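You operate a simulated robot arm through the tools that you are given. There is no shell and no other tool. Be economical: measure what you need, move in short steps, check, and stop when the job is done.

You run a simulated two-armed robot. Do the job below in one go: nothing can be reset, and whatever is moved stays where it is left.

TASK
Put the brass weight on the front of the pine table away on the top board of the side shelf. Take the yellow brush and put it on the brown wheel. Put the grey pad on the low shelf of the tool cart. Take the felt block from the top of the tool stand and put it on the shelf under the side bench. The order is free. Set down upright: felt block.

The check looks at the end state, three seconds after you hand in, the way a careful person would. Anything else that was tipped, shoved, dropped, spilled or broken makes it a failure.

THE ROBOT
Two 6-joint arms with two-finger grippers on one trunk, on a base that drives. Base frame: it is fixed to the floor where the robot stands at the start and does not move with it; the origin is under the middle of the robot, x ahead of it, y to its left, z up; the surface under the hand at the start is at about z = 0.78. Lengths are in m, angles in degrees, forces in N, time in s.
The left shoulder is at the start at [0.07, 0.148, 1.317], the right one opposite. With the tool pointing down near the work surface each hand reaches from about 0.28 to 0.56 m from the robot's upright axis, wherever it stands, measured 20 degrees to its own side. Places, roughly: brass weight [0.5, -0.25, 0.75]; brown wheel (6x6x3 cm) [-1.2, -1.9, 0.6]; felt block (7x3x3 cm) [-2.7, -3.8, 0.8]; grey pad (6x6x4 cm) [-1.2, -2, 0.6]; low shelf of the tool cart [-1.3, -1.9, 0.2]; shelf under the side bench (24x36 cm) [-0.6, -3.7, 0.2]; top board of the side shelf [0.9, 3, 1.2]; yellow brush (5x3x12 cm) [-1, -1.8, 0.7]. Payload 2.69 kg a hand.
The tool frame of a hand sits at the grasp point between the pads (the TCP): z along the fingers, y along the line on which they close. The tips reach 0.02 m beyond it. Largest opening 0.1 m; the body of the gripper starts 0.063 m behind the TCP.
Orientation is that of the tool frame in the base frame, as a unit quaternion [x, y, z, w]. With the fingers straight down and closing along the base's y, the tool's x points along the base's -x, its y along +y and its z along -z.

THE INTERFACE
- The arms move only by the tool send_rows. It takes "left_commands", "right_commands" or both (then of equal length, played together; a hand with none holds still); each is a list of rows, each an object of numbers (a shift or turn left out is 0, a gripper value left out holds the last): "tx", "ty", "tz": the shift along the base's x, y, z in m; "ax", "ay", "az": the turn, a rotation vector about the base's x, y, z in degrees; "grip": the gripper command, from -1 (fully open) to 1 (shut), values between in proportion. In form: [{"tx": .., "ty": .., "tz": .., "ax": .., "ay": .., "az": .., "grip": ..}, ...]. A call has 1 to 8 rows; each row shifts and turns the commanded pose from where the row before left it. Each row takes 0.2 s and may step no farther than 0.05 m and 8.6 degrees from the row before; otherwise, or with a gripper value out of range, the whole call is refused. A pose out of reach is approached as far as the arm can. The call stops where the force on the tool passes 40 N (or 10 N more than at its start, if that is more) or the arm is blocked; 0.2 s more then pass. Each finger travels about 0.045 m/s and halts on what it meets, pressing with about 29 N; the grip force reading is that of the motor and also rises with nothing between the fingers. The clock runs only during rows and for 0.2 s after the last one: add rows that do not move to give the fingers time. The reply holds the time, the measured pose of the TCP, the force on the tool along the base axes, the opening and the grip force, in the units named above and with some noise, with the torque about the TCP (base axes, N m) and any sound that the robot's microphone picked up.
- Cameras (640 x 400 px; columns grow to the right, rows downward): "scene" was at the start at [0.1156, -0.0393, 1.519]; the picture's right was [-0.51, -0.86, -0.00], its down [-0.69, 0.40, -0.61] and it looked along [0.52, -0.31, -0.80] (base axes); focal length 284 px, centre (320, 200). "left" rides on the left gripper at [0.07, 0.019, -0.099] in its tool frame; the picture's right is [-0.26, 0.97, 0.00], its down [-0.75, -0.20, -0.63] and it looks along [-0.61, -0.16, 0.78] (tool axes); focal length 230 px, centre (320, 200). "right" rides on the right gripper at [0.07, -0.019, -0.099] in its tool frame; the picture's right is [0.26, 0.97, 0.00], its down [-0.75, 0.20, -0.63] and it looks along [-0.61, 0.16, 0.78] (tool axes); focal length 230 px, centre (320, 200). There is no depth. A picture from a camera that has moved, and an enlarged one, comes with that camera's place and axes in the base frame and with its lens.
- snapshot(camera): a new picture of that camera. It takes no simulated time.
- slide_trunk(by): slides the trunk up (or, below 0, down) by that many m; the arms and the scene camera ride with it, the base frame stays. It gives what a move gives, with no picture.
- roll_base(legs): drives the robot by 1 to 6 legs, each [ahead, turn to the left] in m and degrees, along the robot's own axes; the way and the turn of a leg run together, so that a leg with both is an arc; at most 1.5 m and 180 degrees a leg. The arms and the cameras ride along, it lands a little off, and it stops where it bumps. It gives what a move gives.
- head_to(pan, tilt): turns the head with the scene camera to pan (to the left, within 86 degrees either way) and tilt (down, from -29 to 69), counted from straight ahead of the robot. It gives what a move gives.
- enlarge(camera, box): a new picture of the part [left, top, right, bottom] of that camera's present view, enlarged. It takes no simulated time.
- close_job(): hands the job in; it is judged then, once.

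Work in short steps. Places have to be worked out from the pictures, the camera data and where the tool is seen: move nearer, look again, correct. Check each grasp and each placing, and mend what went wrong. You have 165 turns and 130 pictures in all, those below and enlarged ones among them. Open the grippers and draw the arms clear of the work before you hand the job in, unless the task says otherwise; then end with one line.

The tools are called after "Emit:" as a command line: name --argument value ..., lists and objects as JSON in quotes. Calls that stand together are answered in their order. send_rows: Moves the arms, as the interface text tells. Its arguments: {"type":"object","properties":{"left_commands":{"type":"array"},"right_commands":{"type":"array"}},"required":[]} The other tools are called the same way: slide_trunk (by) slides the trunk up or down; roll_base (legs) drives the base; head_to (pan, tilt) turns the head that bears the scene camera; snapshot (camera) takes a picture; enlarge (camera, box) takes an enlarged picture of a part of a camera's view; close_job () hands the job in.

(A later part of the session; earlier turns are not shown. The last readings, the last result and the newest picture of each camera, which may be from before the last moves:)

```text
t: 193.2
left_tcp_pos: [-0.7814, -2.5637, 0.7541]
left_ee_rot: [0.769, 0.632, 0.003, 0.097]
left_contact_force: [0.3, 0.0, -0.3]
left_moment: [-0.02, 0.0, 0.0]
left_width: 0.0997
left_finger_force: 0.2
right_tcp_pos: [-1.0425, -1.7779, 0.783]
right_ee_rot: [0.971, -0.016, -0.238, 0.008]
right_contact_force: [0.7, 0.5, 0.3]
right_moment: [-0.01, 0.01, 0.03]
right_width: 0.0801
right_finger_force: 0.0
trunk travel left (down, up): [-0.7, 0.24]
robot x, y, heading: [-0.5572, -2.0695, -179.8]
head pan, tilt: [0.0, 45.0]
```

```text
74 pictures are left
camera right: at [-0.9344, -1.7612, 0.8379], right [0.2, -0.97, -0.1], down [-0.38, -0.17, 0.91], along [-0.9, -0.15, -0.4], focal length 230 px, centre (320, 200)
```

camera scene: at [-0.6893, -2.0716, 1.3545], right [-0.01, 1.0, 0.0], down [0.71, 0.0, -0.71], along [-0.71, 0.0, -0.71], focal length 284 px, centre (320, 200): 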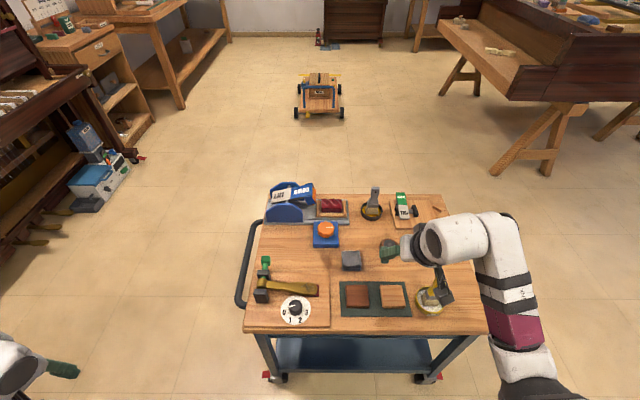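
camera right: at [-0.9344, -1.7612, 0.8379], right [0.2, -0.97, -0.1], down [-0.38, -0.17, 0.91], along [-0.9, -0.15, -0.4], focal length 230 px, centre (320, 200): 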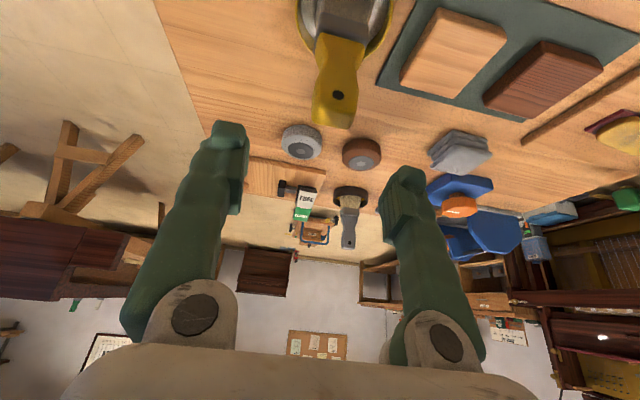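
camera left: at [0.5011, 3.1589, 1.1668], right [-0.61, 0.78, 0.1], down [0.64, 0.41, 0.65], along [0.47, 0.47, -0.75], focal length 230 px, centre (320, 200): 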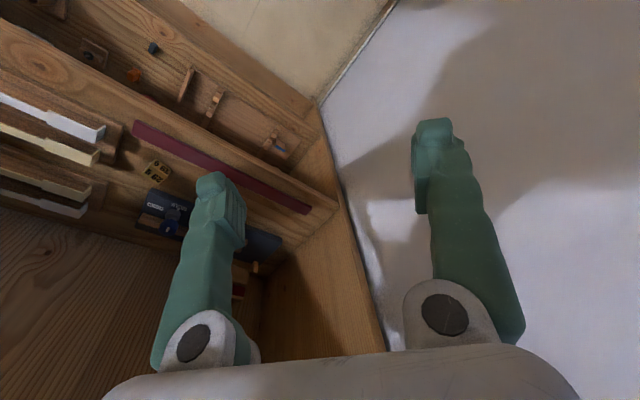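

The handle is centred between the fingers. I'll descend 9 cm and close.

Emit:
send_rows --right_commands '[{"tz": -0.03, "ty": -0.003}, {"tz": -0.03}, {"tz": -0.028}, {"grip": 1}, {}, {}, {}, {}]'

Emit:
snapshot --camera "right"

Emit:
enlarge --camera "scene" --box '[370, 200, 530, 330]'

```text
t: 194.9
left_tcp_pos: [-0.7812, -2.5626, 0.7533]
left_ee_rot: [0.769, 0.631, 0.003, 0.096]
left_contact_force: [-0.6, -0.8, -0.3]
left_moment: [-0.01, -0.01, -0.04]
left_width: 0.1001
left_finger_force: 0.1
right_tcp_pos: [-1.0227, -1.793, 0.7258]
right_ee_rot: [0.971, -0.025, -0.237, 0.006]
right_contact_force: [1.2, 0.9, 0.4]
right_moment: [-0.03, -0.01, 0.0]
right_width: 0.0271
right_finger_force: 29.5
right hand out of reach, approached as far as the arm can: row 2, 3
trunk travel left (down, up): [-0.7, 0.24]
robot x, y, heading: [-0.5557, -2.0669, -179.5]
head pan, tilt: [0.0, 45.0]
```

```text
73 pictures are left
camera right: at [-0.9159, -1.7796, 0.7803], right [0.18, -0.98, -0.1], down [-0.38, -0.16, 0.91], along [-0.91, -0.13, -0.4], focal length 230 px, centre (320, 200)
```

right: 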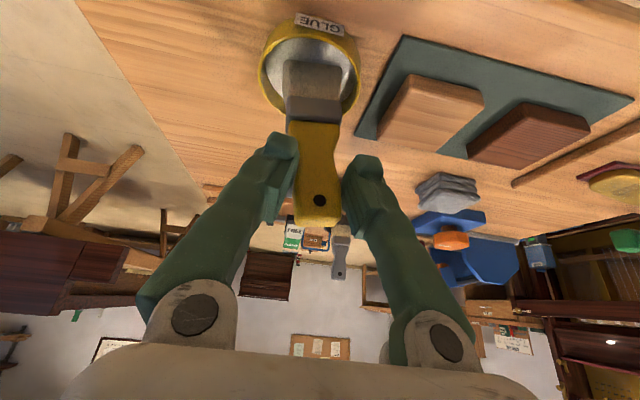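

```text
3.08 times, centred on (450, 265) of scene
camera zoom: at [-0.689, -2.0715, 1.3545], right [-0.01, 1.0, 0.0], down [0.71, 0.0, -0.71], along [-0.71, 0.0, -0.71], focal length 872 px, centre (-80, 0)
```

zoom: 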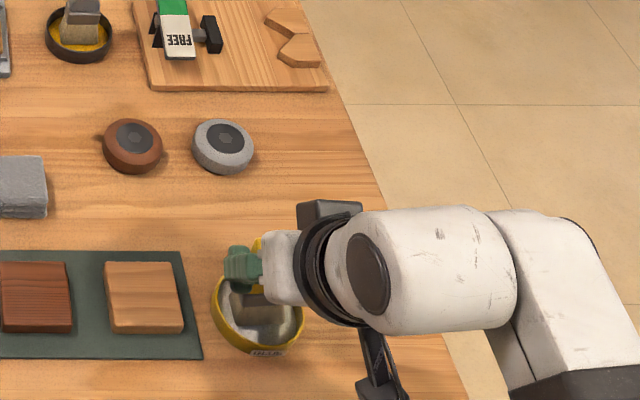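

It stopped a little high but closed on the handle (27 mm). I'll lift 4 cm and check the hold.

Emit:
send_rows --right_commands '[{"tz": 0.02}, {"tz": 0.02}, {"tz": 0.02}, {}]'

Emit:
snapshot --camera "right"

Emit:
enlarge --camera "scene" --box '[370, 200, 530, 330]'

```text
t: 195.9
left_tcp_pos: [-0.7811, -2.5631, 0.7532]
left_ee_rot: [0.77, 0.631, 0.003, 0.096]
left_contact_force: [0.4, 0.6, -0.1]
left_moment: [0.0, 0.04, 0.0]
left_width: 0.1
left_finger_force: 0.0
right_tcp_pos: [-1.0224, -1.7952, 0.7856]
right_ee_rot: [0.971, -0.018, -0.238, 0.008]
right_contact_force: [0.2, -0.4, -0.6]
right_moment: [-0.06, 0.0, 0.02]
right_width: 0.027
right_finger_force: 29.0
trunk travel left (down, up): [-0.7, 0.24]
robot x, y, heading: [-0.5607, -2.0687, -179.4]
head pan, tilt: [0.0, 45.0]
```

```text
71 pictures are left
camera right: at [-0.915, -1.7781, 0.8399], right [0.2, -0.97, -0.1], down [-0.38, -0.17, 0.91], along [-0.9, -0.15, -0.4], focal length 230 px, centre (320, 200)
```

right: 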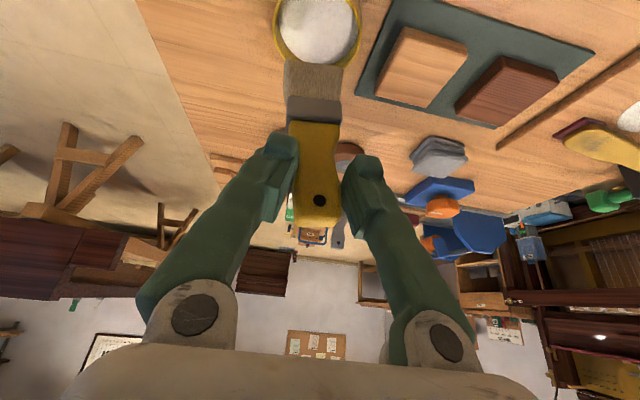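

```text
3.08 times, centred on (450, 265) of scene
camera zoom: at [-0.6891, -2.0714, 1.3545], right [-0.01, 1.0, 0.0], down [0.71, 0.0, -0.71], along [-0.71, 0.0, -0.71], focal length 872 px, centre (-80, 0)
```

zoom: 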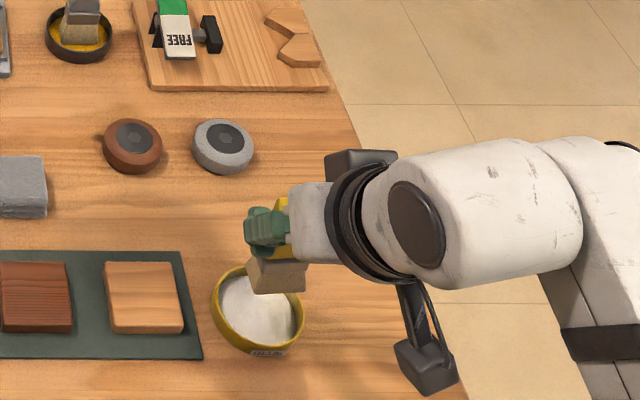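

The brush is lifted and hangs upright. In the same view the wheel lies at Δ(-0.171, -0.075) from the brush, so I'll carry it there at a safe height.

Emit:
send_rows --right_commands '[{"tz": 0.02}, {"tx": -0.035, "ty": -0.015}, {"tx": -0.035, "ty": -0.015}, {"tx": -0.035, "ty": -0.015}, {"tx": -0.035, "ty": -0.015}, {"tx": -0.031, "ty": -0.015}, {}]'

Emit:
snapshot --camera "right"

Emit:
enlarge --camera "scene" --box '[340, 180, 500, 300]'

```text
t: 197.6
left_tcp_pos: [-0.7815, -2.5619, 0.7536]
left_ee_rot: [0.77, 0.631, 0.003, 0.096]
left_contact_force: [0.4, 0.7, -0.1]
left_moment: [-0.05, -0.04, -0.02]
left_width: 0.1
left_finger_force: 0.1
right_tcp_pos: [-1.1842, -1.8739, 0.8136]
right_ee_rot: [0.971, -0.023, -0.238, 0.011]
right_contact_force: [0.8, -0.2, -1.2]
right_moment: [0.01, -0.01, 0.01]
right_width: 0.0267
right_finger_force: 28.7
right hand out of reach, approached as far as the arm can: row 6
trunk travel left (down, up): [-0.7, 0.24]
robot x, y, heading: [-0.5601, -2.0655, -179.4]
head pan, tilt: [0.0, 45.0]
```

```text
69 pictures are left
camera right: at [-1.0776, -1.8581, 0.8682], right [0.19, -0.98, -0.09], down [-0.38, -0.16, 0.91], along [-0.9, -0.14, -0.4], focal length 230 px, centre (320, 200)
```

right: 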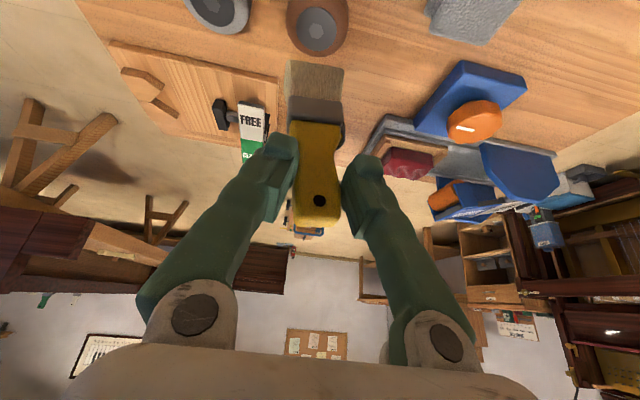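

```text
3.33 times, centred on (420, 240) of scene
camera zoom: at [-0.6886, -2.0707, 1.3545], right [-0.01, 1.0, 0.0], down [0.71, 0.0, -0.71], along [-0.71, 0.0, -0.71], focal length 945 px, centre (-13, 67)
```

zoom: 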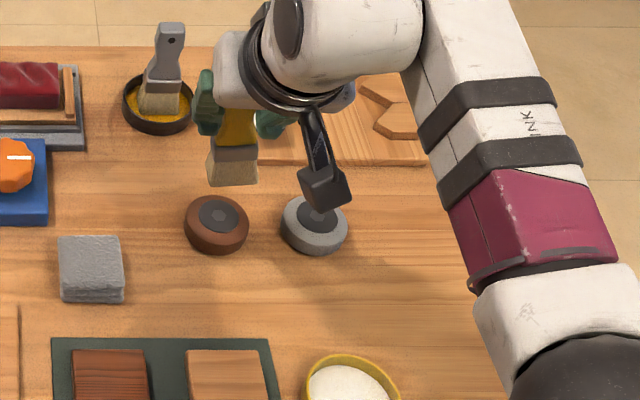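

Both cameras agree that the brush stands right over the wheel ([-1.218, -1.86]). I'll lower vertically with the trunk and check.

Emit:
slide_trunk --by -0.053

Emit:
snapshot --camera "right"

Emit:
enlarge --camera "scene" --box '[350, 170, 470, 260]'

```text
t: 198.5
left_tcp_pos: [-0.7819, -2.5636, 0.7008]
left_ee_rot: [0.769, 0.631, 0.003, 0.097]
left_contact_force: [0.4, -0.8, 0.3]
left_moment: [-0.03, -0.03, 0.0]
left_width: 0.1001
left_finger_force: 0.1
right_tcp_pos: [-1.1851, -1.8736, 0.7612]
right_ee_rot: [0.971, -0.023, -0.239, 0.011]
right_contact_force: [0.4, 0.3, -0.3]
right_moment: [-0.04, -0.03, -0.04]
right_width: 0.0269
right_finger_force: 29.0
trunk travel left (down, up): [-0.647, 0.293]
robot x, y, heading: [-0.555, -2.0745, -179.6]
head pan, tilt: [0.0, 45.0]
```

```text
67 pictures are left
camera right: at [-1.0775, -1.8582, 0.8151], right [0.19, -0.98, -0.09], down [-0.38, -0.16, 0.91], along [-0.9, -0.14, -0.4], focal length 230 px, centre (320, 200)
```

right: 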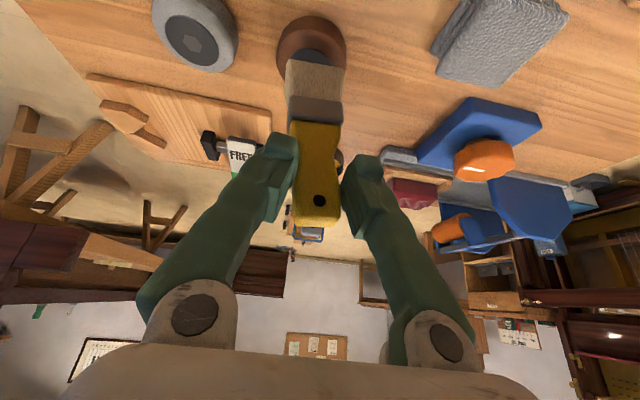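

```text
4.44 times, centred on (410, 215) of scene
camera zoom: at [-0.6889, -2.0714, 1.3015], right [-0.01, 1.0, 0.0], down [0.71, 0.0, -0.71], along [-0.71, 0.0, -0.71], focal length 1260 px, centre (-80, 133)
```

zoom: 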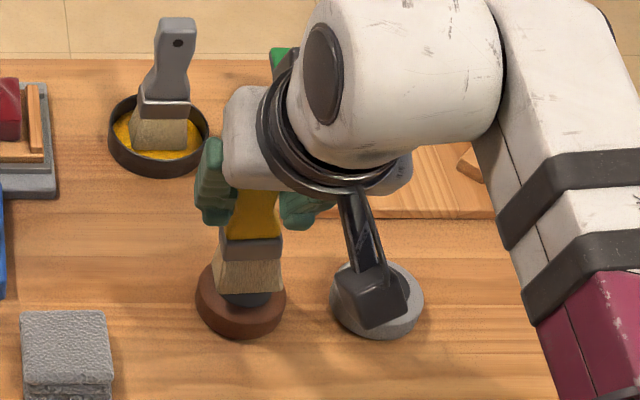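

Emit:
slide_trunk --by -0.01

Emit:
enlarge --camera "scene" --box '[370, 190, 450, 250]'

Emit:
enlarge --camera "right" --box '[240, 0, 400, 100]'

```text
t: 199.1
left_tcp_pos: [-0.7813, -2.5639, 0.6896]
left_ee_rot: [0.769, 0.632, 0.002, 0.098]
left_contact_force: [0.2, 0.3, -0.6]
left_moment: [-0.02, 0.02, 0.01]
left_width: 0.0999
left_finger_force: 0.1
right_tcp_pos: [-1.1842, -1.8746, 0.7507]
right_ee_rot: [0.971, -0.022, -0.238, 0.011]
right_contact_force: [0.9, -0.3, -0.5]
right_moment: [0.01, -0.02, 0.0]
right_width: 0.027
right_finger_force: 29.3
trunk travel left (down, up): [-0.637, 0.303]
robot x, y, heading: [-0.5544, -2.0686, -179.6]
head pan, tilt: [0.0, 45.0]
```

```text
6.67 times, centred on (410, 220) of scene
camera zoom: at [-0.689, -2.0715, 1.2915], right [-0.01, 1.0, 0.0], down [0.71, 0.0, -0.71], along [-0.71, 0.0, -0.71], focal length 1890 px, centre (-280, 67)
```

zoom: 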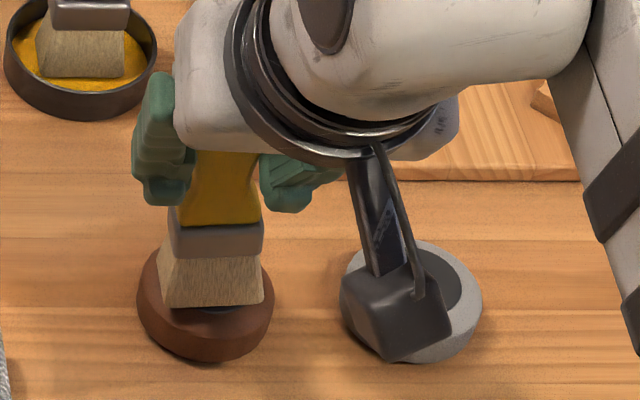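

```text
4.00 times, centred on (320, 50) of right
camera zoom: at [-1.0776, -1.8582, 0.805], right [0.19, -0.98, -0.09], down [-0.38, -0.16, 0.91], along [-0.9, -0.14, -0.4], focal length 920 px, centre (320, 800)
```

zoom: 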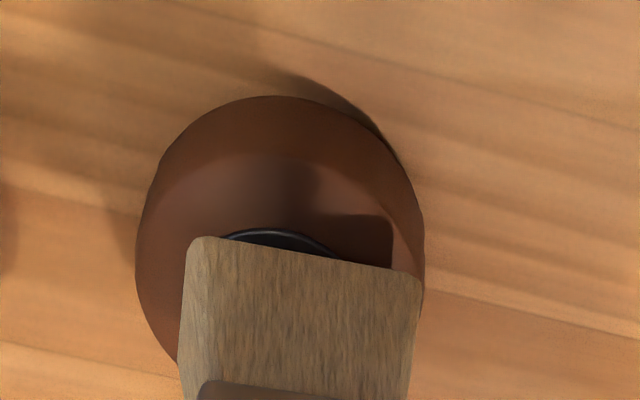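

Still no contact, and the alignment is good to within about 5 mm. I'll keep lowering in small steps.

Emit:
slide_trunk --by -0.006

Emit:
slide_trunk --by -0.005

```text
t: 199.6
left_tcp_pos: [-0.7818, -2.5634, 0.6841]
left_ee_rot: [0.77, 0.631, 0.002, 0.096]
left_contact_force: [0.2, 1.2, 0.2]
left_moment: [0.02, -0.01, 0.0]
left_width: 0.1
left_finger_force: 0.0
right_tcp_pos: [-1.1835, -1.8753, 0.746]
right_ee_rot: [0.971, -0.023, -0.238, 0.012]
right_contact_force: [0.1, -0.9, 1.7]
right_moment: [-0.06, -0.08, 0.01]
right_width: 0.0269
right_finger_force: 28.9
trunk travel left (down, up): [-0.631, 0.309]
robot x, y, heading: [-0.5568, -2.0689, -179.7]
head pan, tilt: [0.0, 45.0]
```

```text
t: 200.2
left_tcp_pos: [-0.7792, -2.5634, 0.6792]
left_ee_rot: [0.77, 0.631, 0.001, 0.096]
left_contact_force: [-0.6, 0.8, 0.5]
left_moment: [0.0, 0.01, -0.02]
left_width: 0.1
left_finger_force: 0.0
right_tcp_pos: [-1.1841, -1.8749, 0.7443]
right_ee_rot: [0.969, -0.021, -0.244, 0.011]
right_contact_force: [1.3, 1.9, 17.2]
right_moment: [-0.02, 0.17, -0.03]
right_width: 0.0266
right_finger_force: 28.9
trunk travel left (down, up): [-0.626, 0.314]
robot x, y, heading: [-0.5571, -2.0665, -179.6]
head pan, tilt: [0.0, 45.0]
```

Contact (17 N). I'll ease up 3 mm, open, and check that it stands before retreating.

Emit:
slide_trunk --by 0.003

Emit:
send_rows --right_commands '[{"grip": -0.3}, {}, {}, {}]'

Emit:
enlarge --camera "scene" --box '[350, 170, 470, 260]'

```text
t: 200.7
left_tcp_pos: [-0.7794, -2.5639, 0.6822]
left_ee_rot: [0.769, 0.632, 0.002, 0.096]
left_contact_force: [0.2, -1.2, 0.1]
left_moment: [-0.03, -0.02, 0.0]
left_width: 0.0998
left_finger_force: 0.0
right_tcp_pos: [-1.1838, -1.8744, 0.7456]
right_ee_rot: [0.971, -0.022, -0.24, 0.01]
right_contact_force: [-3.2, 2.3, 13.5]
right_moment: [0.07, 0.58, -0.1]
right_width: 0.0266
right_finger_force: 29.2
trunk travel left (down, up): [-0.629, 0.311]
robot x, y, heading: [-0.5624, -2.0696, -179.6]
head pan, tilt: [0.0, 45.0]
```

```text
t: 201.7
left_tcp_pos: [-0.782, -2.5628, 0.6828]
left_ee_rot: [0.769, 0.631, 0.001, 0.097]
left_contact_force: [-0.2, -0.6, 0.1]
left_moment: [0.0, -0.03, 0.01]
left_width: 0.1002
left_finger_force: 0.0
right_tcp_pos: [-1.1856, -1.8741, 0.7431]
right_ee_rot: [0.971, -0.023, -0.238, 0.011]
right_contact_force: [0.0, 0.2, -0.4]
right_moment: [-0.03, -0.01, -0.01]
right_width: 0.065
right_finger_force: 0.0
trunk travel left (down, up): [-0.629, 0.311]
robot x, y, heading: [-0.5639, -2.0699, -179.7]
head pan, tilt: [0.0, 45.0]
```

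```text
4.44 times, centred on (410, 215) of scene
camera zoom: at [-0.6887, -2.0716, 1.2835], right [-0.01, 1.0, 0.0], down [0.71, 0.0, -0.71], along [-0.71, 0.0, -0.71], focal length 1260 px, centre (-80, 133)
```

zoom: 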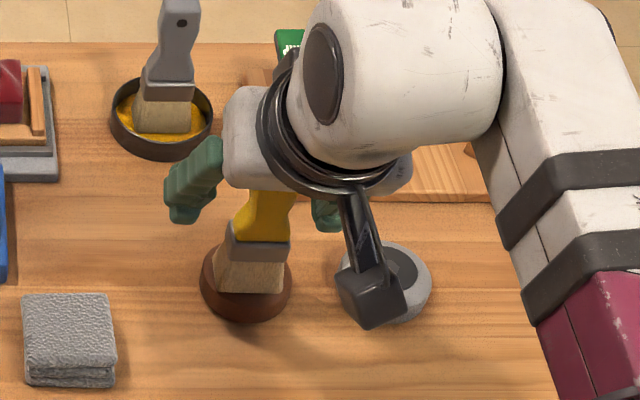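

The brush stands on the wheel. I'll raise the trunk straight up to clear it.

Emit:
slide_trunk --by 0.1

Emit:
enlarge --camera "scene" --box '[320, 180, 480, 300]'

Emit:
snapshot --camera "right"

```text
t: 203.0
left_tcp_pos: [-0.7808, -2.5625, 0.7823]
left_ee_rot: [0.77, 0.631, 0.003, 0.097]
left_contact_force: [-0.2, 0.0, 0.6]
left_moment: [0.02, 0.02, 0.02]
left_width: 0.1
left_finger_force: 0.1
right_tcp_pos: [-1.1847, -1.8747, 0.8437]
right_ee_rot: [0.971, -0.023, -0.238, 0.011]
right_contact_force: [-0.5, -0.7, -0.6]
right_moment: [0.06, 0.02, -0.01]
right_width: 0.0649
right_finger_force: 0.0
trunk travel left (down, up): [-0.729, 0.211]
robot x, y, heading: [-0.5596, -2.0725, -179.7]
head pan, tilt: [0.0, 45.0]
```

```text
3.33 times, centred on (400, 240) of scene
camera zoom: at [-0.6892, -2.0716, 1.3835], right [-0.01, 1.0, 0.0], down [0.71, 0.0, -0.71], along [-0.71, 0.0, -0.71], focal length 945 px, centre (53, 67)
```

zoom: 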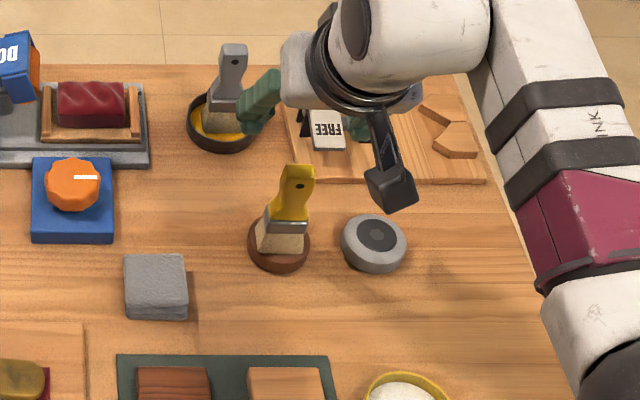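

```text
61 pictures are left
camera right: at [-1.0776, -1.8584, 0.897], right [0.19, -0.98, -0.09], down [-0.38, -0.16, 0.91], along [-0.9, -0.14, -0.4], focal length 230 px, centre (320, 200)
```

right: 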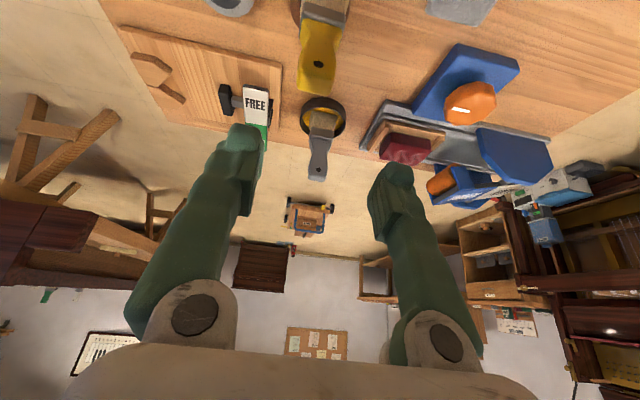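

The brush stands upright on the brown wheel. Next is the grey pad at about [-1.166, -1.99]; I'll shift the base another 13 cm south so the pad lies about 20° to the right.

Emit:
roll_base --legs '[[-0.24, 0], [0, 90], [0.13, 0], [0, -90], [0.24, 0]]'

Emit:
enlarge --camera "scene" --box '[240, 160, 560, 360]'

```text
t: 214.7
left_tcp_pos: [-0.8191, -2.6586, 0.782]
left_ee_rot: [0.792, 0.603, -0.001, 0.097]
left_contact_force: [-0.6, 0.6, -0.2]
left_moment: [0.0, 0.0, 0.0]
left_width: 0.1
left_finger_force: 0.0
right_tcp_pos: [-1.1707, -1.9413, 0.8435]
right_ee_rot: [0.969, -0.058, -0.239, 0.002]
right_contact_force: [-0.6, 0.7, 0.0]
right_moment: [-0.03, 0.01, 0.03]
right_width: 0.0647
right_finger_force: 0.1
trunk travel left (down, up): [-0.729, 0.211]
robot x, y, heading: [-0.5618, -2.1814, 175.9]
head pan, tilt: [0.0, 45.0]
```

```text
2.00 times, centred on (400, 260) of scene
camera zoom: at [-0.6899, -2.1749, 1.3836], right [0.07, 1.0, 0.0], down [0.7, -0.05, -0.71], along [-0.71, 0.05, -0.71], focal length 567 px, centre (160, 80)
```

zoom: 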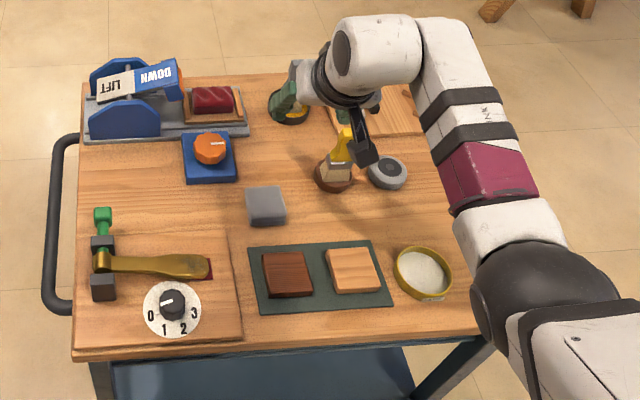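

I'll centre over the pad with the yaw corrected and the gripper open, then use the trunk to descend.

Emit:
send_rows --right_commands '[{"az": 6.4, "grip": -1}, {"ty": -0.026, "tx": 0.002}, {"ty": -0.026, "tx": 0.002}, {}, {}]'

Emit:
slide_trunk --by -0.1

Emit:
snapshot --camera "right"

Emit:
enlarge --camera "scene" --box '[320, 170, 480, 290]'

```text
t: 215.9
left_tcp_pos: [-0.8194, -2.6581, 0.7826]
left_ee_rot: [0.792, 0.603, -0.001, 0.097]
left_contact_force: [0.1, -0.5, -0.5]
left_moment: [0.0, 0.0, 0.03]
left_width: 0.1002
left_finger_force: 0.0
right_tcp_pos: [-1.1692, -1.9555, 0.8514]
right_ee_rot: [0.97, -0.056, -0.237, 0.012]
right_contact_force: [-1.2, -1.1, -0.4]
right_moment: [0.01, -0.03, -0.02]
right_width: 0.1001
right_finger_force: 0.0
right hand out of reach, approached as far as the arm can: row 1, 2, 3
trunk travel left (down, up): [-0.729, 0.211]
robot x, y, heading: [-0.56, -2.1819, 176.1]
head pan, tilt: [0.0, 45.0]
```

```text
t: 217.2
left_tcp_pos: [-0.82, -2.6587, 0.6828]
left_ee_rot: [0.792, 0.603, -0.001, 0.096]
left_contact_force: [0.4, -0.2, 0.9]
left_moment: [0.03, -0.01, 0.02]
left_width: 0.1001
left_finger_force: 0.1
right_tcp_pos: [-1.1695, -1.9563, 0.7527]
right_ee_rot: [0.97, -0.056, -0.237, 0.012]
right_contact_force: [0.8, 0.6, 0.0]
right_moment: [-0.04, 0.02, -0.01]
right_width: 0.0999
right_finger_force: 0.1
trunk travel left (down, up): [-0.629, 0.311]
robot x, y, heading: [-0.5593, -2.1821, 176.2]
head pan, tilt: [0.0, 45.0]
```

```text
59 pictures are left
camera right: at [-1.0614, -1.9457, 0.8056], right [0.13, -0.99, -0.07], down [-0.39, -0.12, 0.91], along [-0.91, -0.09, -0.4], focal length 230 px, centre (320, 200)
```

right: 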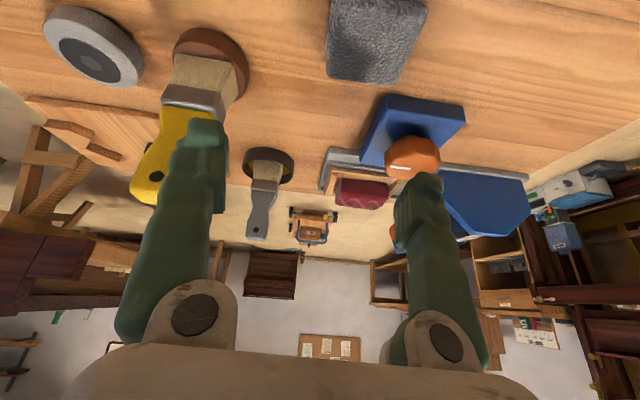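

```text
3.33 times, centred on (400, 230) of scene
camera zoom: at [-0.6906, -2.1747, 1.2836], right [0.07, 1.0, 0.0], down [0.71, -0.05, -0.71], along [-0.71, 0.05, -0.71], focal length 945 px, centre (53, 100)
```

zoom: 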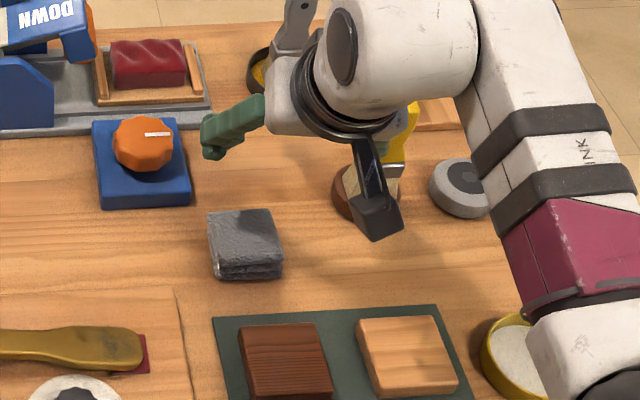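

The inward limit left the hand close to the brush, so I'll raise back up first. Turning the base left by about 5° carries the hand over the pad and also fixes the yaw.

Emit:
slide_trunk --by 0.1

Emit:
roll_base --legs '[[0, 5]]'

Emit:
send_rows --right_commands '[{}, {}]'

Emit:
snapshot --camera "right"

Emit:
enlarge --camera "scene" --box '[320, 170, 480, 290]'

```text
t: 218.6
left_tcp_pos: [-0.8186, -2.657, 0.7816]
left_ee_rot: [0.792, 0.602, -0.001, 0.097]
left_contact_force: [0.0, 0.5, -0.2]
left_moment: [0.04, 0.0, -0.01]
left_width: 0.1001
left_finger_force: 0.1
right_tcp_pos: [-1.1689, -1.9565, 0.8509]
right_ee_rot: [0.97, -0.056, -0.237, 0.011]
right_contact_force: [0.4, 0.3, 0.2]
right_moment: [-0.04, -0.04, -0.01]
right_width: 0.0999
right_finger_force: 0.1
trunk travel left (down, up): [-0.729, 0.211]
robot x, y, heading: [-0.5591, -2.1807, 175.9]
head pan, tilt: [0.0, 45.0]
```

```text
t: 219.4
left_tcp_pos: [-0.7785, -2.6782, 0.783]
left_ee_rot: [0.766, 0.636, 0.003, 0.097]
left_contact_force: [-0.3, 0.5, 0.1]
left_moment: [-0.01, 0.0, 0.03]
left_width: 0.0999
left_finger_force: 0.0
right_tcp_pos: [-1.1872, -2.0069, 0.8494]
right_ee_rot: [0.971, -0.015, -0.236, 0.023]
right_contact_force: [-0.1, 0.9, 0.7]
right_moment: [0.01, -0.02, 0.01]
right_width: 0.1001
right_finger_force: 0.1
trunk travel left (down, up): [-0.729, 0.211]
robot x, y, heading: [-0.5619, -2.1785, -179.3]
head pan, tilt: [0.0, 45.0]
```

```text
t: 220.1
left_tcp_pos: [-0.7782, -2.6787, 0.7819]
left_ee_rot: [0.766, 0.636, 0.004, 0.097]
left_contact_force: [-1.0, -0.6, 0.1]
left_moment: [-0.03, -0.01, 0.01]
left_width: 0.0998
left_finger_force: 0.0
right_tcp_pos: [-1.1867, -2.0082, 0.8506]
right_ee_rot: [0.971, -0.014, -0.237, 0.022]
right_contact_force: [0.3, -0.4, 0.9]
right_moment: [-0.02, 0.02, -0.04]
right_width: 0.1002
right_finger_force: 0.0
trunk travel left (down, up): [-0.729, 0.211]
robot x, y, heading: [-0.559, -2.182, -179.0]
head pan, tilt: [0.0, 45.0]
```

```text
57 pictures are left
camera right: at [-1.0801, -1.9889, 0.9055], right [0.21, -0.97, -0.07], down [-0.38, -0.15, 0.91], along [-0.9, -0.17, -0.4], focal length 230 px, centre (320, 200)
```

right: 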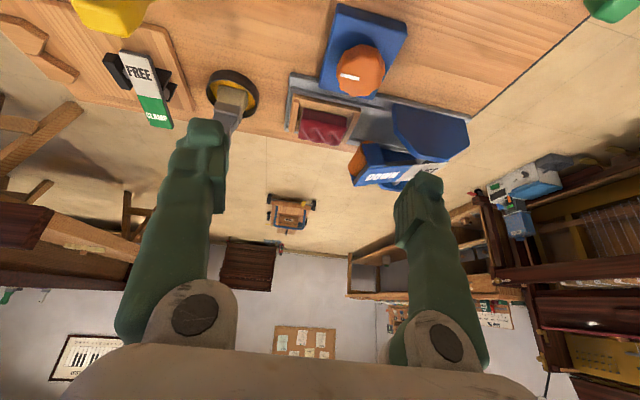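

```text
3.33 times, centred on (400, 230) of scene
camera zoom: at [-0.6913, -2.1858, 1.3835], right [-0.02, 1.0, 0.0], down [0.71, 0.01, -0.71], along [-0.71, -0.01, -0.71], focal length 945 px, centre (53, 100)
```

zoom: 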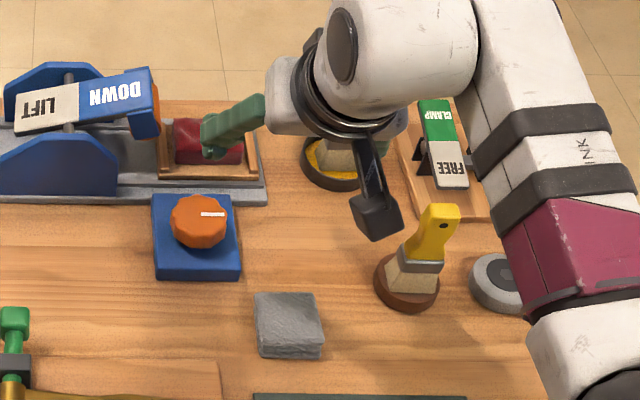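

Pad centre is [-1.163, -1.99]. I'll shift over it and lower by trunk.

Emit:
send_rows --right_commands '[{"tx": 0.012, "ty": 0.009}, {"tx": 0.011, "ty": 0.009}, {}]'

Emit:
slide_trunk --by -0.14

Emit:
snapshot --camera "right"

Emit:
enlarge --camera "scene" --box '[300, 150, 480, 285]'

```text
t: 220.8
left_tcp_pos: [-0.7789, -2.6789, 0.7819]
left_ee_rot: [0.765, 0.636, 0.004, 0.098]
left_contact_force: [-0.8, 0.4, 0.1]
left_moment: [0.0, -0.01, -0.02]
left_width: 0.0998
left_finger_force: 0.1
right_tcp_pos: [-1.1645, -1.9916, 0.8507]
right_ee_rot: [0.971, -0.014, -0.237, 0.022]
right_contact_force: [-0.3, -1.3, 0.1]
right_moment: [0.06, -0.03, 0.01]
right_width: 0.0997
right_finger_force: 0.0
trunk travel left (down, up): [-0.729, 0.211]
robot x, y, heading: [-0.5635, -2.1812, -179.2]
head pan, tilt: [0.0, 45.0]
```

```text
t: 222.5
left_tcp_pos: [-0.7792, -2.6781, 0.643]
left_ee_rot: [0.765, 0.636, 0.003, 0.096]
left_contact_force: [-0.7, -0.3, -0.9]
left_moment: [0.02, 0.01, 0.02]
left_width: 0.1
left_finger_force: 0.0
right_tcp_pos: [-1.1631, -1.991, 0.7112]
right_ee_rot: [0.971, -0.015, -0.237, 0.022]
right_contact_force: [1.2, 0.0, -0.7]
right_moment: [0.01, -0.01, -0.02]
right_width: 0.1001
right_finger_force: 0.1
trunk travel left (down, up): [-0.589, 0.351]
robot x, y, heading: [-0.5591, -2.1836, -179.0]
head pan, tilt: [0.0, 45.0]
```

```text
55 pictures are left
camera right: at [-1.0573, -1.9719, 0.7652], right [0.21, -0.97, -0.07], down [-0.38, -0.15, 0.91], along [-0.9, -0.17, -0.4], focal length 230 px, centre (320, 200)
```

right: 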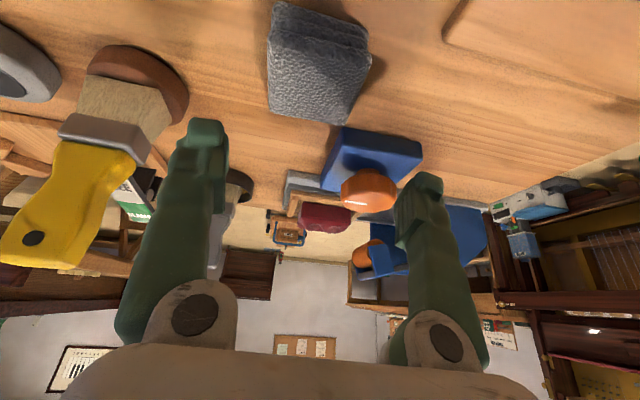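

```text
2.96 times, centred on (390, 218) of scene
camera zoom: at [-0.691, -2.1859, 1.2436], right [-0.02, 1.0, 0.0], down [0.71, 0.01, -0.71], along [-0.71, -0.01, -0.71], focal length 840 px, centre (113, 148)
```

zoom: 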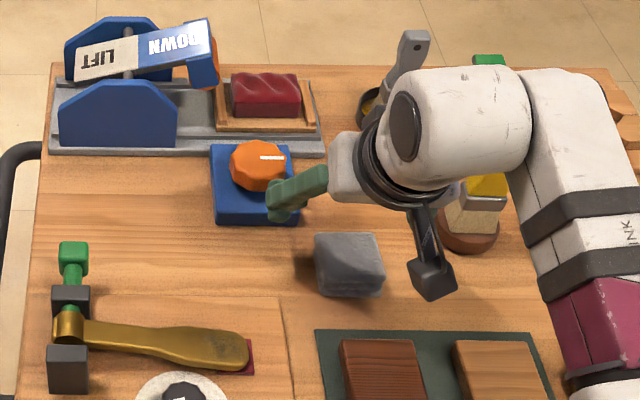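

The pad is between the open fingers. I'll lower 8.5 cm more and close.

Emit:
send_rows --right_commands '[{"tx": 0.004, "ty": 0.005}, {}]'

Emit:
slide_trunk --by -0.085

Emit:
send_rows --right_commands '[{"grip": 1}, {}, {}, {}, {}, {}]'

Emit:
snapshot --camera "right"

```text
t: 223.1
left_tcp_pos: [-0.7777, -2.6785, 0.6417]
left_ee_rot: [0.765, 0.636, 0.003, 0.096]
left_contact_force: [-0.1, -0.3, 1.0]
left_moment: [0.01, -0.01, -0.04]
left_width: 0.1001
left_finger_force: 0.1
right_tcp_pos: [-1.1591, -1.9849, 0.7119]
right_ee_rot: [0.971, -0.015, -0.237, 0.022]
right_contact_force: [0.3, -0.2, 0.6]
right_moment: [-0.03, -0.04, 0.01]
right_width: 0.1
right_finger_force: 0.1
trunk travel left (down, up): [-0.589, 0.351]
robot x, y, heading: [-0.5623, -2.1833, -179.1]
head pan, tilt: [0.0, 45.0]
```

```text
t: 224.2
left_tcp_pos: [-0.7756, -2.679, 0.5583]
left_ee_rot: [0.767, 0.635, 0.001, 0.094]
left_contact_force: [0.3, 0.2, 0.5]
left_moment: [-0.04, 0.0, -0.03]
left_width: 0.1001
left_finger_force: 0.0
right_tcp_pos: [-1.1608, -1.9848, 0.6418]
right_ee_rot: [0.968, -0.012, -0.251, 0.021]
right_contact_force: [19.7, -3.7, 22.4]
right_moment: [1.14, -0.5, -1.15]
right_width: 0.1
right_finger_force: 0.0
trunk travel left (down, up): [-0.505, 0.435]
robot x, y, heading: [-0.5611, -2.1815, -179.6]
head pan, tilt: [0.0, 45.0]
stopped: the force on the tool passed its limit at 45 N (the readings are from after the stop); the commanded pose is now the measured one
```

```text
t: 224.8
left_tcp_pos: [-0.778, -2.6762, 0.5595]
left_ee_rot: [0.768, 0.634, 0.0, 0.094]
left_contact_force: [-0.9, 0.5, -0.6]
left_moment: [-0.04, -0.03, 0.03]
left_width: 0.0999
left_finger_force: 0.0
right_tcp_pos: [-1.161, -1.9715, 0.6425]
right_ee_rot: [0.967, -0.017, -0.255, 0.007]
right_contact_force: [14.7, 18.3, 26.7]
right_moment: [1.49, -0.39, -0.69]
right_width: 0.0651
right_finger_force: 11.7
trunk travel left (down, up): [-0.505, 0.435]
robot x, y, heading: [-0.56, -2.184, 179.9]
head pan, tilt: [0.0, 45.0]
stopped in row 2 (right hand): the force on the tool passed its limit at 42 N (the readings are from after the stop); the commanded pose is now the measured one
```

```text
53 pictures are left
camera right: at [-1.0523, -1.9558, 0.693], right [0.2, -0.97, -0.11], down [-0.35, -0.17, 0.92], along [-0.92, -0.14, -0.37], focal length 230 px, centre (320, 200)
```

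right: 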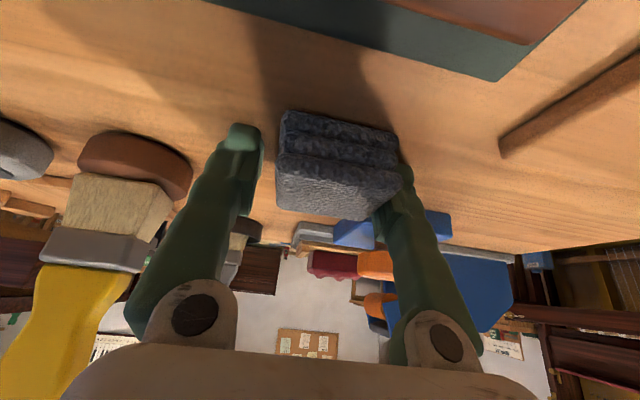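

The force and torque place the contact at the north fingertip: it touches the table top, which is therefore at about 0.617. I'll rise 12 mm and close on the pad.

Emit:
slide_trunk --by 0.012

Emit:
send_rows --right_commands '[{"grip": -0.3}, {}, {"grip": 1}, {}, {}, {}, {}]'

Emit:
snapshot --camera "right"

```text
t: 225.4
left_tcp_pos: [-0.781, -2.6761, 0.5709]
left_ee_rot: [0.768, 0.634, 0.003, 0.096]
left_contact_force: [-0.4, 0.6, 0.0]
left_moment: [0.01, 0.02, -0.01]
left_width: 0.0999
left_finger_force: 0.1
right_tcp_pos: [-1.1641, -1.9775, 0.6477]
right_ee_rot: [0.968, -0.015, -0.249, 0.014]
right_contact_force: [-0.3, 0.6, -1.1]
right_moment: [-0.02, 0.0, 0.01]
right_width: 0.0546
right_finger_force: 29.2
trunk travel left (down, up): [-0.517, 0.423]
robot x, y, heading: [-0.5638, -2.1829, -179.4]
head pan, tilt: [0.0, 45.0]
```

```text
t: 227.0
left_tcp_pos: [-0.7793, -2.6781, 0.5703]
left_ee_rot: [0.767, 0.634, 0.002, 0.098]
left_contact_force: [0.0, -0.3, -0.1]
left_moment: [-0.01, 0.03, 0.02]
left_width: 0.1001
left_finger_force: 0.1
right_tcp_pos: [-1.1638, -1.979, 0.6486]
right_ee_rot: [0.968, -0.015, -0.249, 0.012]
right_contact_force: [-0.5, 0.3, -0.2]
right_moment: [0.01, 0.03, 0.01]
right_width: 0.0548
right_finger_force: 28.7
trunk travel left (down, up): [-0.517, 0.423]
robot x, y, heading: [-0.558, -2.182, -179.7]
head pan, tilt: [0.0, 45.0]
```

```text
52 pictures are left
camera right: at [-1.0563, -1.9607, 0.6998], right [0.21, -0.97, -0.09], down [-0.36, -0.16, 0.92], along [-0.91, -0.16, -0.38], focal length 230 px, centre (320, 200)
```

right: 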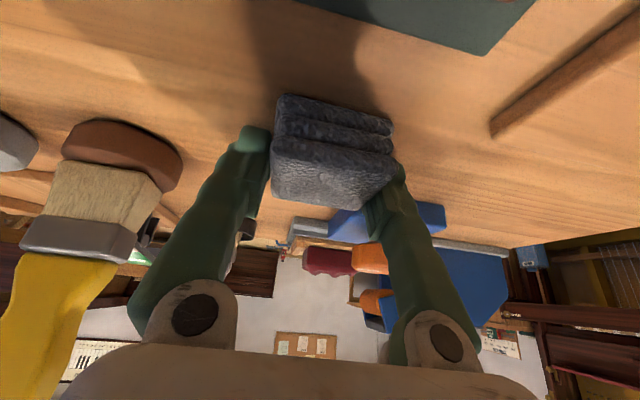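

The pad is gripped at 55 mm. I'll lift by trunk and check both the hold and the brush.

Emit:
slide_trunk --by 0.17

Emit:
snapshot --camera "scene"

```text
t: 228.9
left_tcp_pos: [-0.7787, -2.6764, 0.7407]
left_ee_rot: [0.767, 0.635, 0.003, 0.097]
left_contact_force: [0.6, 0.4, -0.2]
left_moment: [0.01, 0.02, 0.02]
left_width: 0.0999
left_finger_force: 0.1
right_tcp_pos: [-1.1651, -1.9785, 0.8186]
right_ee_rot: [0.968, -0.014, -0.249, 0.013]
right_contact_force: [-0.3, 0.0, 0.7]
right_moment: [0.0, 0.0, 0.02]
right_width: 0.0545
right_finger_force: 28.7
trunk travel left (down, up): [-0.687, 0.253]
robot x, y, heading: [-0.5572, -2.1859, -179.7]
head pan, tilt: [0.0, 45.0]
```

```text
51 pictures are left
camera scene: at [-0.6911, -2.1847, 1.3417], right [-0.01, 1.0, 0.0], down [0.71, 0.01, -0.71], along [-0.71, -0.01, -0.71], focal length 284 px, centre (320, 200)
```

scene: 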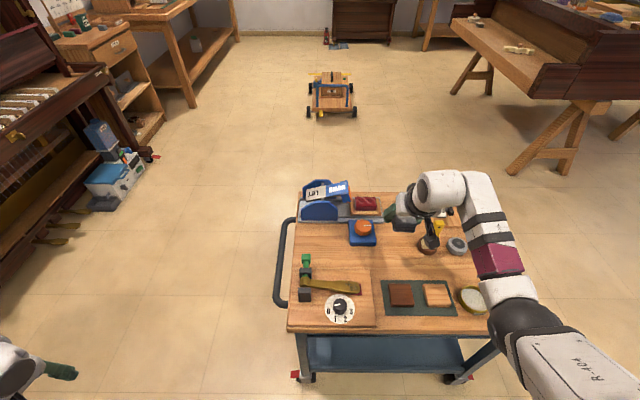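

The pad is held and the cart top is undisturbed. I'll back off 32 cm, lower the trunk and look at the low shelf.

Emit:
roll_base --legs '[[-0.32, 0]]'

Emit:
slide_trunk --by -0.4

Emit:
snapshot --camera "scene"

Emit:
snapshot --camera "right"

```text
t: 231.1
left_tcp_pos: [-0.4605, -2.6746, 0.7387]
left_ee_rot: [0.767, 0.634, 0.003, 0.097]
left_contact_force: [0.2, 0.0, -0.1]
left_moment: [0.01, 0.01, 0.0]
left_width: 0.1
left_finger_force: 0.2
right_tcp_pos: [-0.8454, -1.9751, 0.8175]
right_ee_rot: [0.968, -0.016, -0.249, 0.012]
right_contact_force: [-0.1, 1.0, -1.0]
right_moment: [-0.01, -0.01, -0.02]
right_width: 0.0546
right_finger_force: 29.1
trunk travel left (down, up): [-0.687, 0.253]
robot x, y, heading: [-0.241, -2.1849, -179.7]
head pan, tilt: [0.0, 45.0]
```

```text
t: 234.9
left_tcp_pos: [-0.4596, -2.6757, 0.3403]
left_ee_rot: [0.767, 0.634, 0.002, 0.097]
left_contact_force: [0.1, -1.2, -0.1]
left_moment: [-0.01, 0.0, 0.03]
left_width: 0.0999
left_finger_force: 0.0
right_tcp_pos: [-0.8444, -1.9762, 0.4189]
right_ee_rot: [0.968, -0.016, -0.248, 0.012]
right_contact_force: [0.0, -0.9, -0.7]
right_moment: [0.0, -0.02, -0.02]
right_width: 0.0542
right_finger_force: 29.0
trunk travel left (down, up): [-0.287, 0.653]
robot x, y, heading: [-0.2431, -2.1845, -179.5]
head pan, tilt: [0.0, 45.0]
```

```text
50 pictures are left
camera scene: at [-0.3706, -2.1822, 0.9418], right [-0.01, 1.0, 0.0], down [0.71, 0.0, -0.71], along [-0.71, 0.0, -0.71], focal length 284 px, centre (320, 200)
```

scene: 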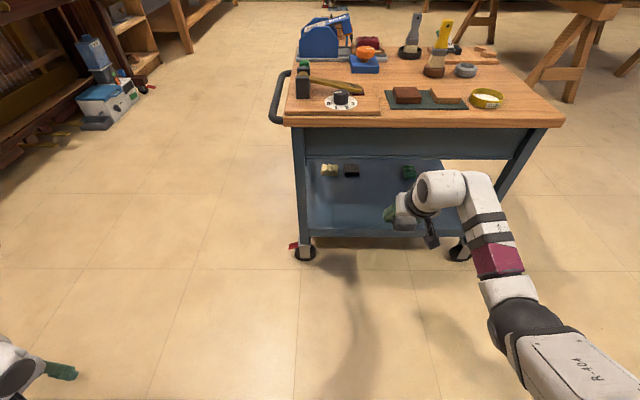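

```text
49 pictures are left
camera right: at [-0.7355, -1.9575, 0.4699], right [0.2, -0.97, -0.09], down [-0.36, -0.16, 0.92], along [-0.91, -0.15, -0.38], focal length 230 px, centre (320, 200)
```

right: 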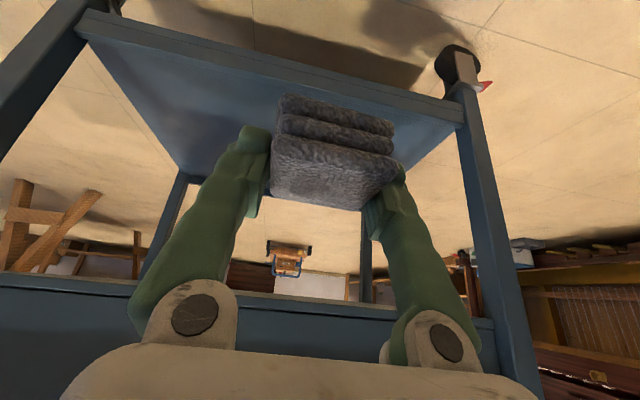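

The shelf opening runs from the tray rim at z ≈ 0.19 up to the apron at z ≈ 0.49 at x ≈ -0.97, and the front of the tray is free. I'll tilt the hand to about 45° to slip under, then lower to 0.27 outside the cart.

Emit:
send_rows --right_commands '[{"ay": 8}, {"ay": 8}, {}]'

Emit:
slide_trunk --by -0.14

Emit:
snapshot --camera "scene"

Emit:
snapshot --camera "right"

```text
t: 235.7
left_tcp_pos: [-0.4604, -2.6761, 0.3402]
left_ee_rot: [0.767, 0.634, 0.003, 0.096]
left_contact_force: [0.2, -0.3, 0.7]
left_moment: [-0.02, -0.01, -0.04]
left_width: 0.1
left_finger_force: 0.0
right_tcp_pos: [-0.8434, -1.9726, 0.4191]
right_ee_rot: [0.924, -0.011, -0.381, 0.019]
right_contact_force: [-0.2, -1.5, -0.4]
right_moment: [-0.01, 0.0, 0.0]
right_width: 0.0545
right_finger_force: 29.2
right hand out of reach, approached as far as the arm can: row 2
trunk travel left (down, up): [-0.287, 0.653]
robot x, y, heading: [-0.2388, -2.182, -179.8]
head pan, tilt: [0.0, 45.0]
```

```text
t: 237.4
left_tcp_pos: [-0.4606, -2.6749, 0.1993]
left_ee_rot: [0.767, 0.634, 0.003, 0.096]
left_contact_force: [-0.1, -0.2, 0.5]
left_moment: [0.0, 0.0, 0.01]
left_width: 0.1
left_finger_force: 0.0
right_tcp_pos: [-0.8435, -1.9727, 0.2802]
right_ee_rot: [0.925, -0.011, -0.38, 0.019]
right_contact_force: [-0.7, 0.6, 0.7]
right_moment: [-0.05, 0.04, 0.01]
right_width: 0.0543
right_finger_force: 29.1
trunk travel left (down, up): [-0.147, 0.793]
robot x, y, heading: [-0.2426, -2.1794, -179.8]
head pan, tilt: [0.0, 45.0]
```

```text
48 pictures are left
camera scene: at [-0.3705, -2.1822, 0.8018], right [-0.01, 1.0, 0.0], down [0.71, 0.0, -0.71], along [-0.71, 0.0, -0.71], focal length 284 px, centre (320, 200)
```

scene: 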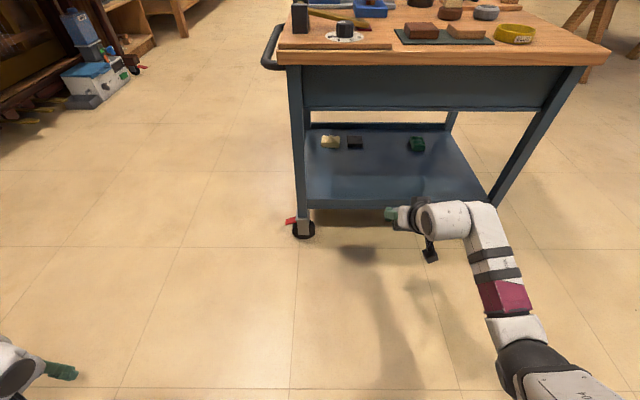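

```text
47 pictures are left
camera right: at [-0.7254, -1.9538, 0.2986], right [0.18, -0.97, -0.14], down [-0.09, -0.16, 0.98], along [-0.98, -0.16, -0.12], focal length 230 px, centre (320, 200)
```

right: 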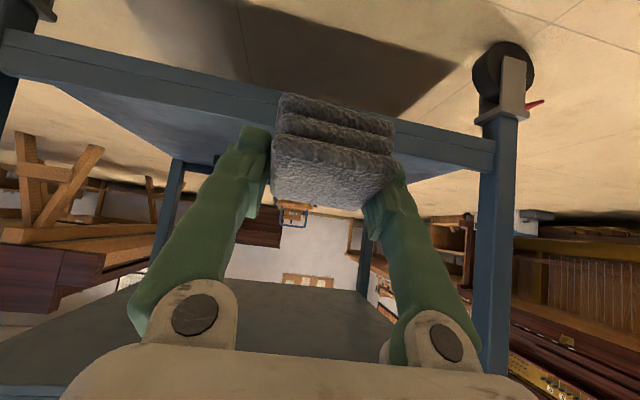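

The hand is level with the shelf opening and the pad clears the rim. I'll drive 21 cm ahead.

Emit:
roll_base --legs '[[0.2, 0]]'

Emit:
snapshot --camera "scene"

Emit:
snapshot --camera "right"

```text
t: 239.0
left_tcp_pos: [-0.6591, -2.6743, 0.2011]
left_ee_rot: [0.769, 0.632, 0.002, 0.096]
left_contact_force: [-0.3, -0.4, -0.5]
left_moment: [-0.02, -0.02, 0.02]
left_width: 0.0998
left_finger_force: 0.0
right_tcp_pos: [-1.0402, -1.9702, 0.2788]
right_ee_rot: [0.924, -0.014, -0.381, 0.018]
right_contact_force: [-0.1, -0.7, -1.2]
right_moment: [-0.05, -0.01, 0.0]
right_width: 0.0546
right_finger_force: 29.2
trunk travel left (down, up): [-0.147, 0.793]
robot x, y, heading: [-0.4365, -2.1815, -179.9]
head pan, tilt: [0.0, 45.0]
```

```text
46 pictures are left
camera scene: at [-0.5684, -2.1823, 0.8017], right [0.0, 1.0, 0.0], down [0.71, 0.0, -0.71], along [-0.71, 0.0, -0.71], focal length 284 px, centre (320, 200)
```

scene: 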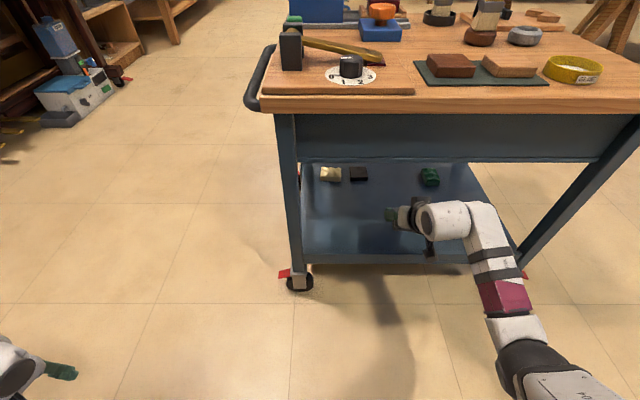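

```text
45 pictures are left
camera right: at [-0.9222, -1.9524, 0.2984], right [0.17, -0.98, -0.14], down [-0.09, -0.16, 0.98], along [-0.98, -0.16, -0.12], focal length 230 px, centre (320, 200)
```

right: 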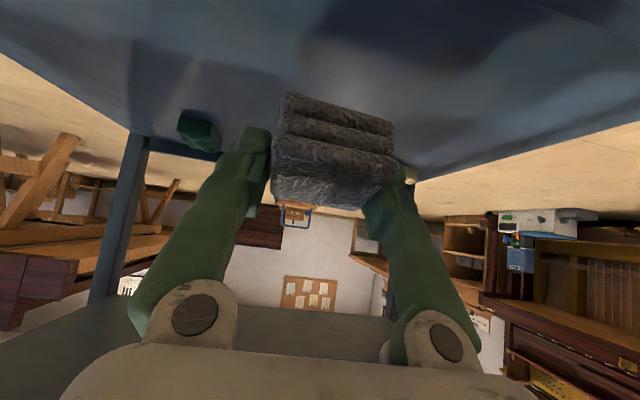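

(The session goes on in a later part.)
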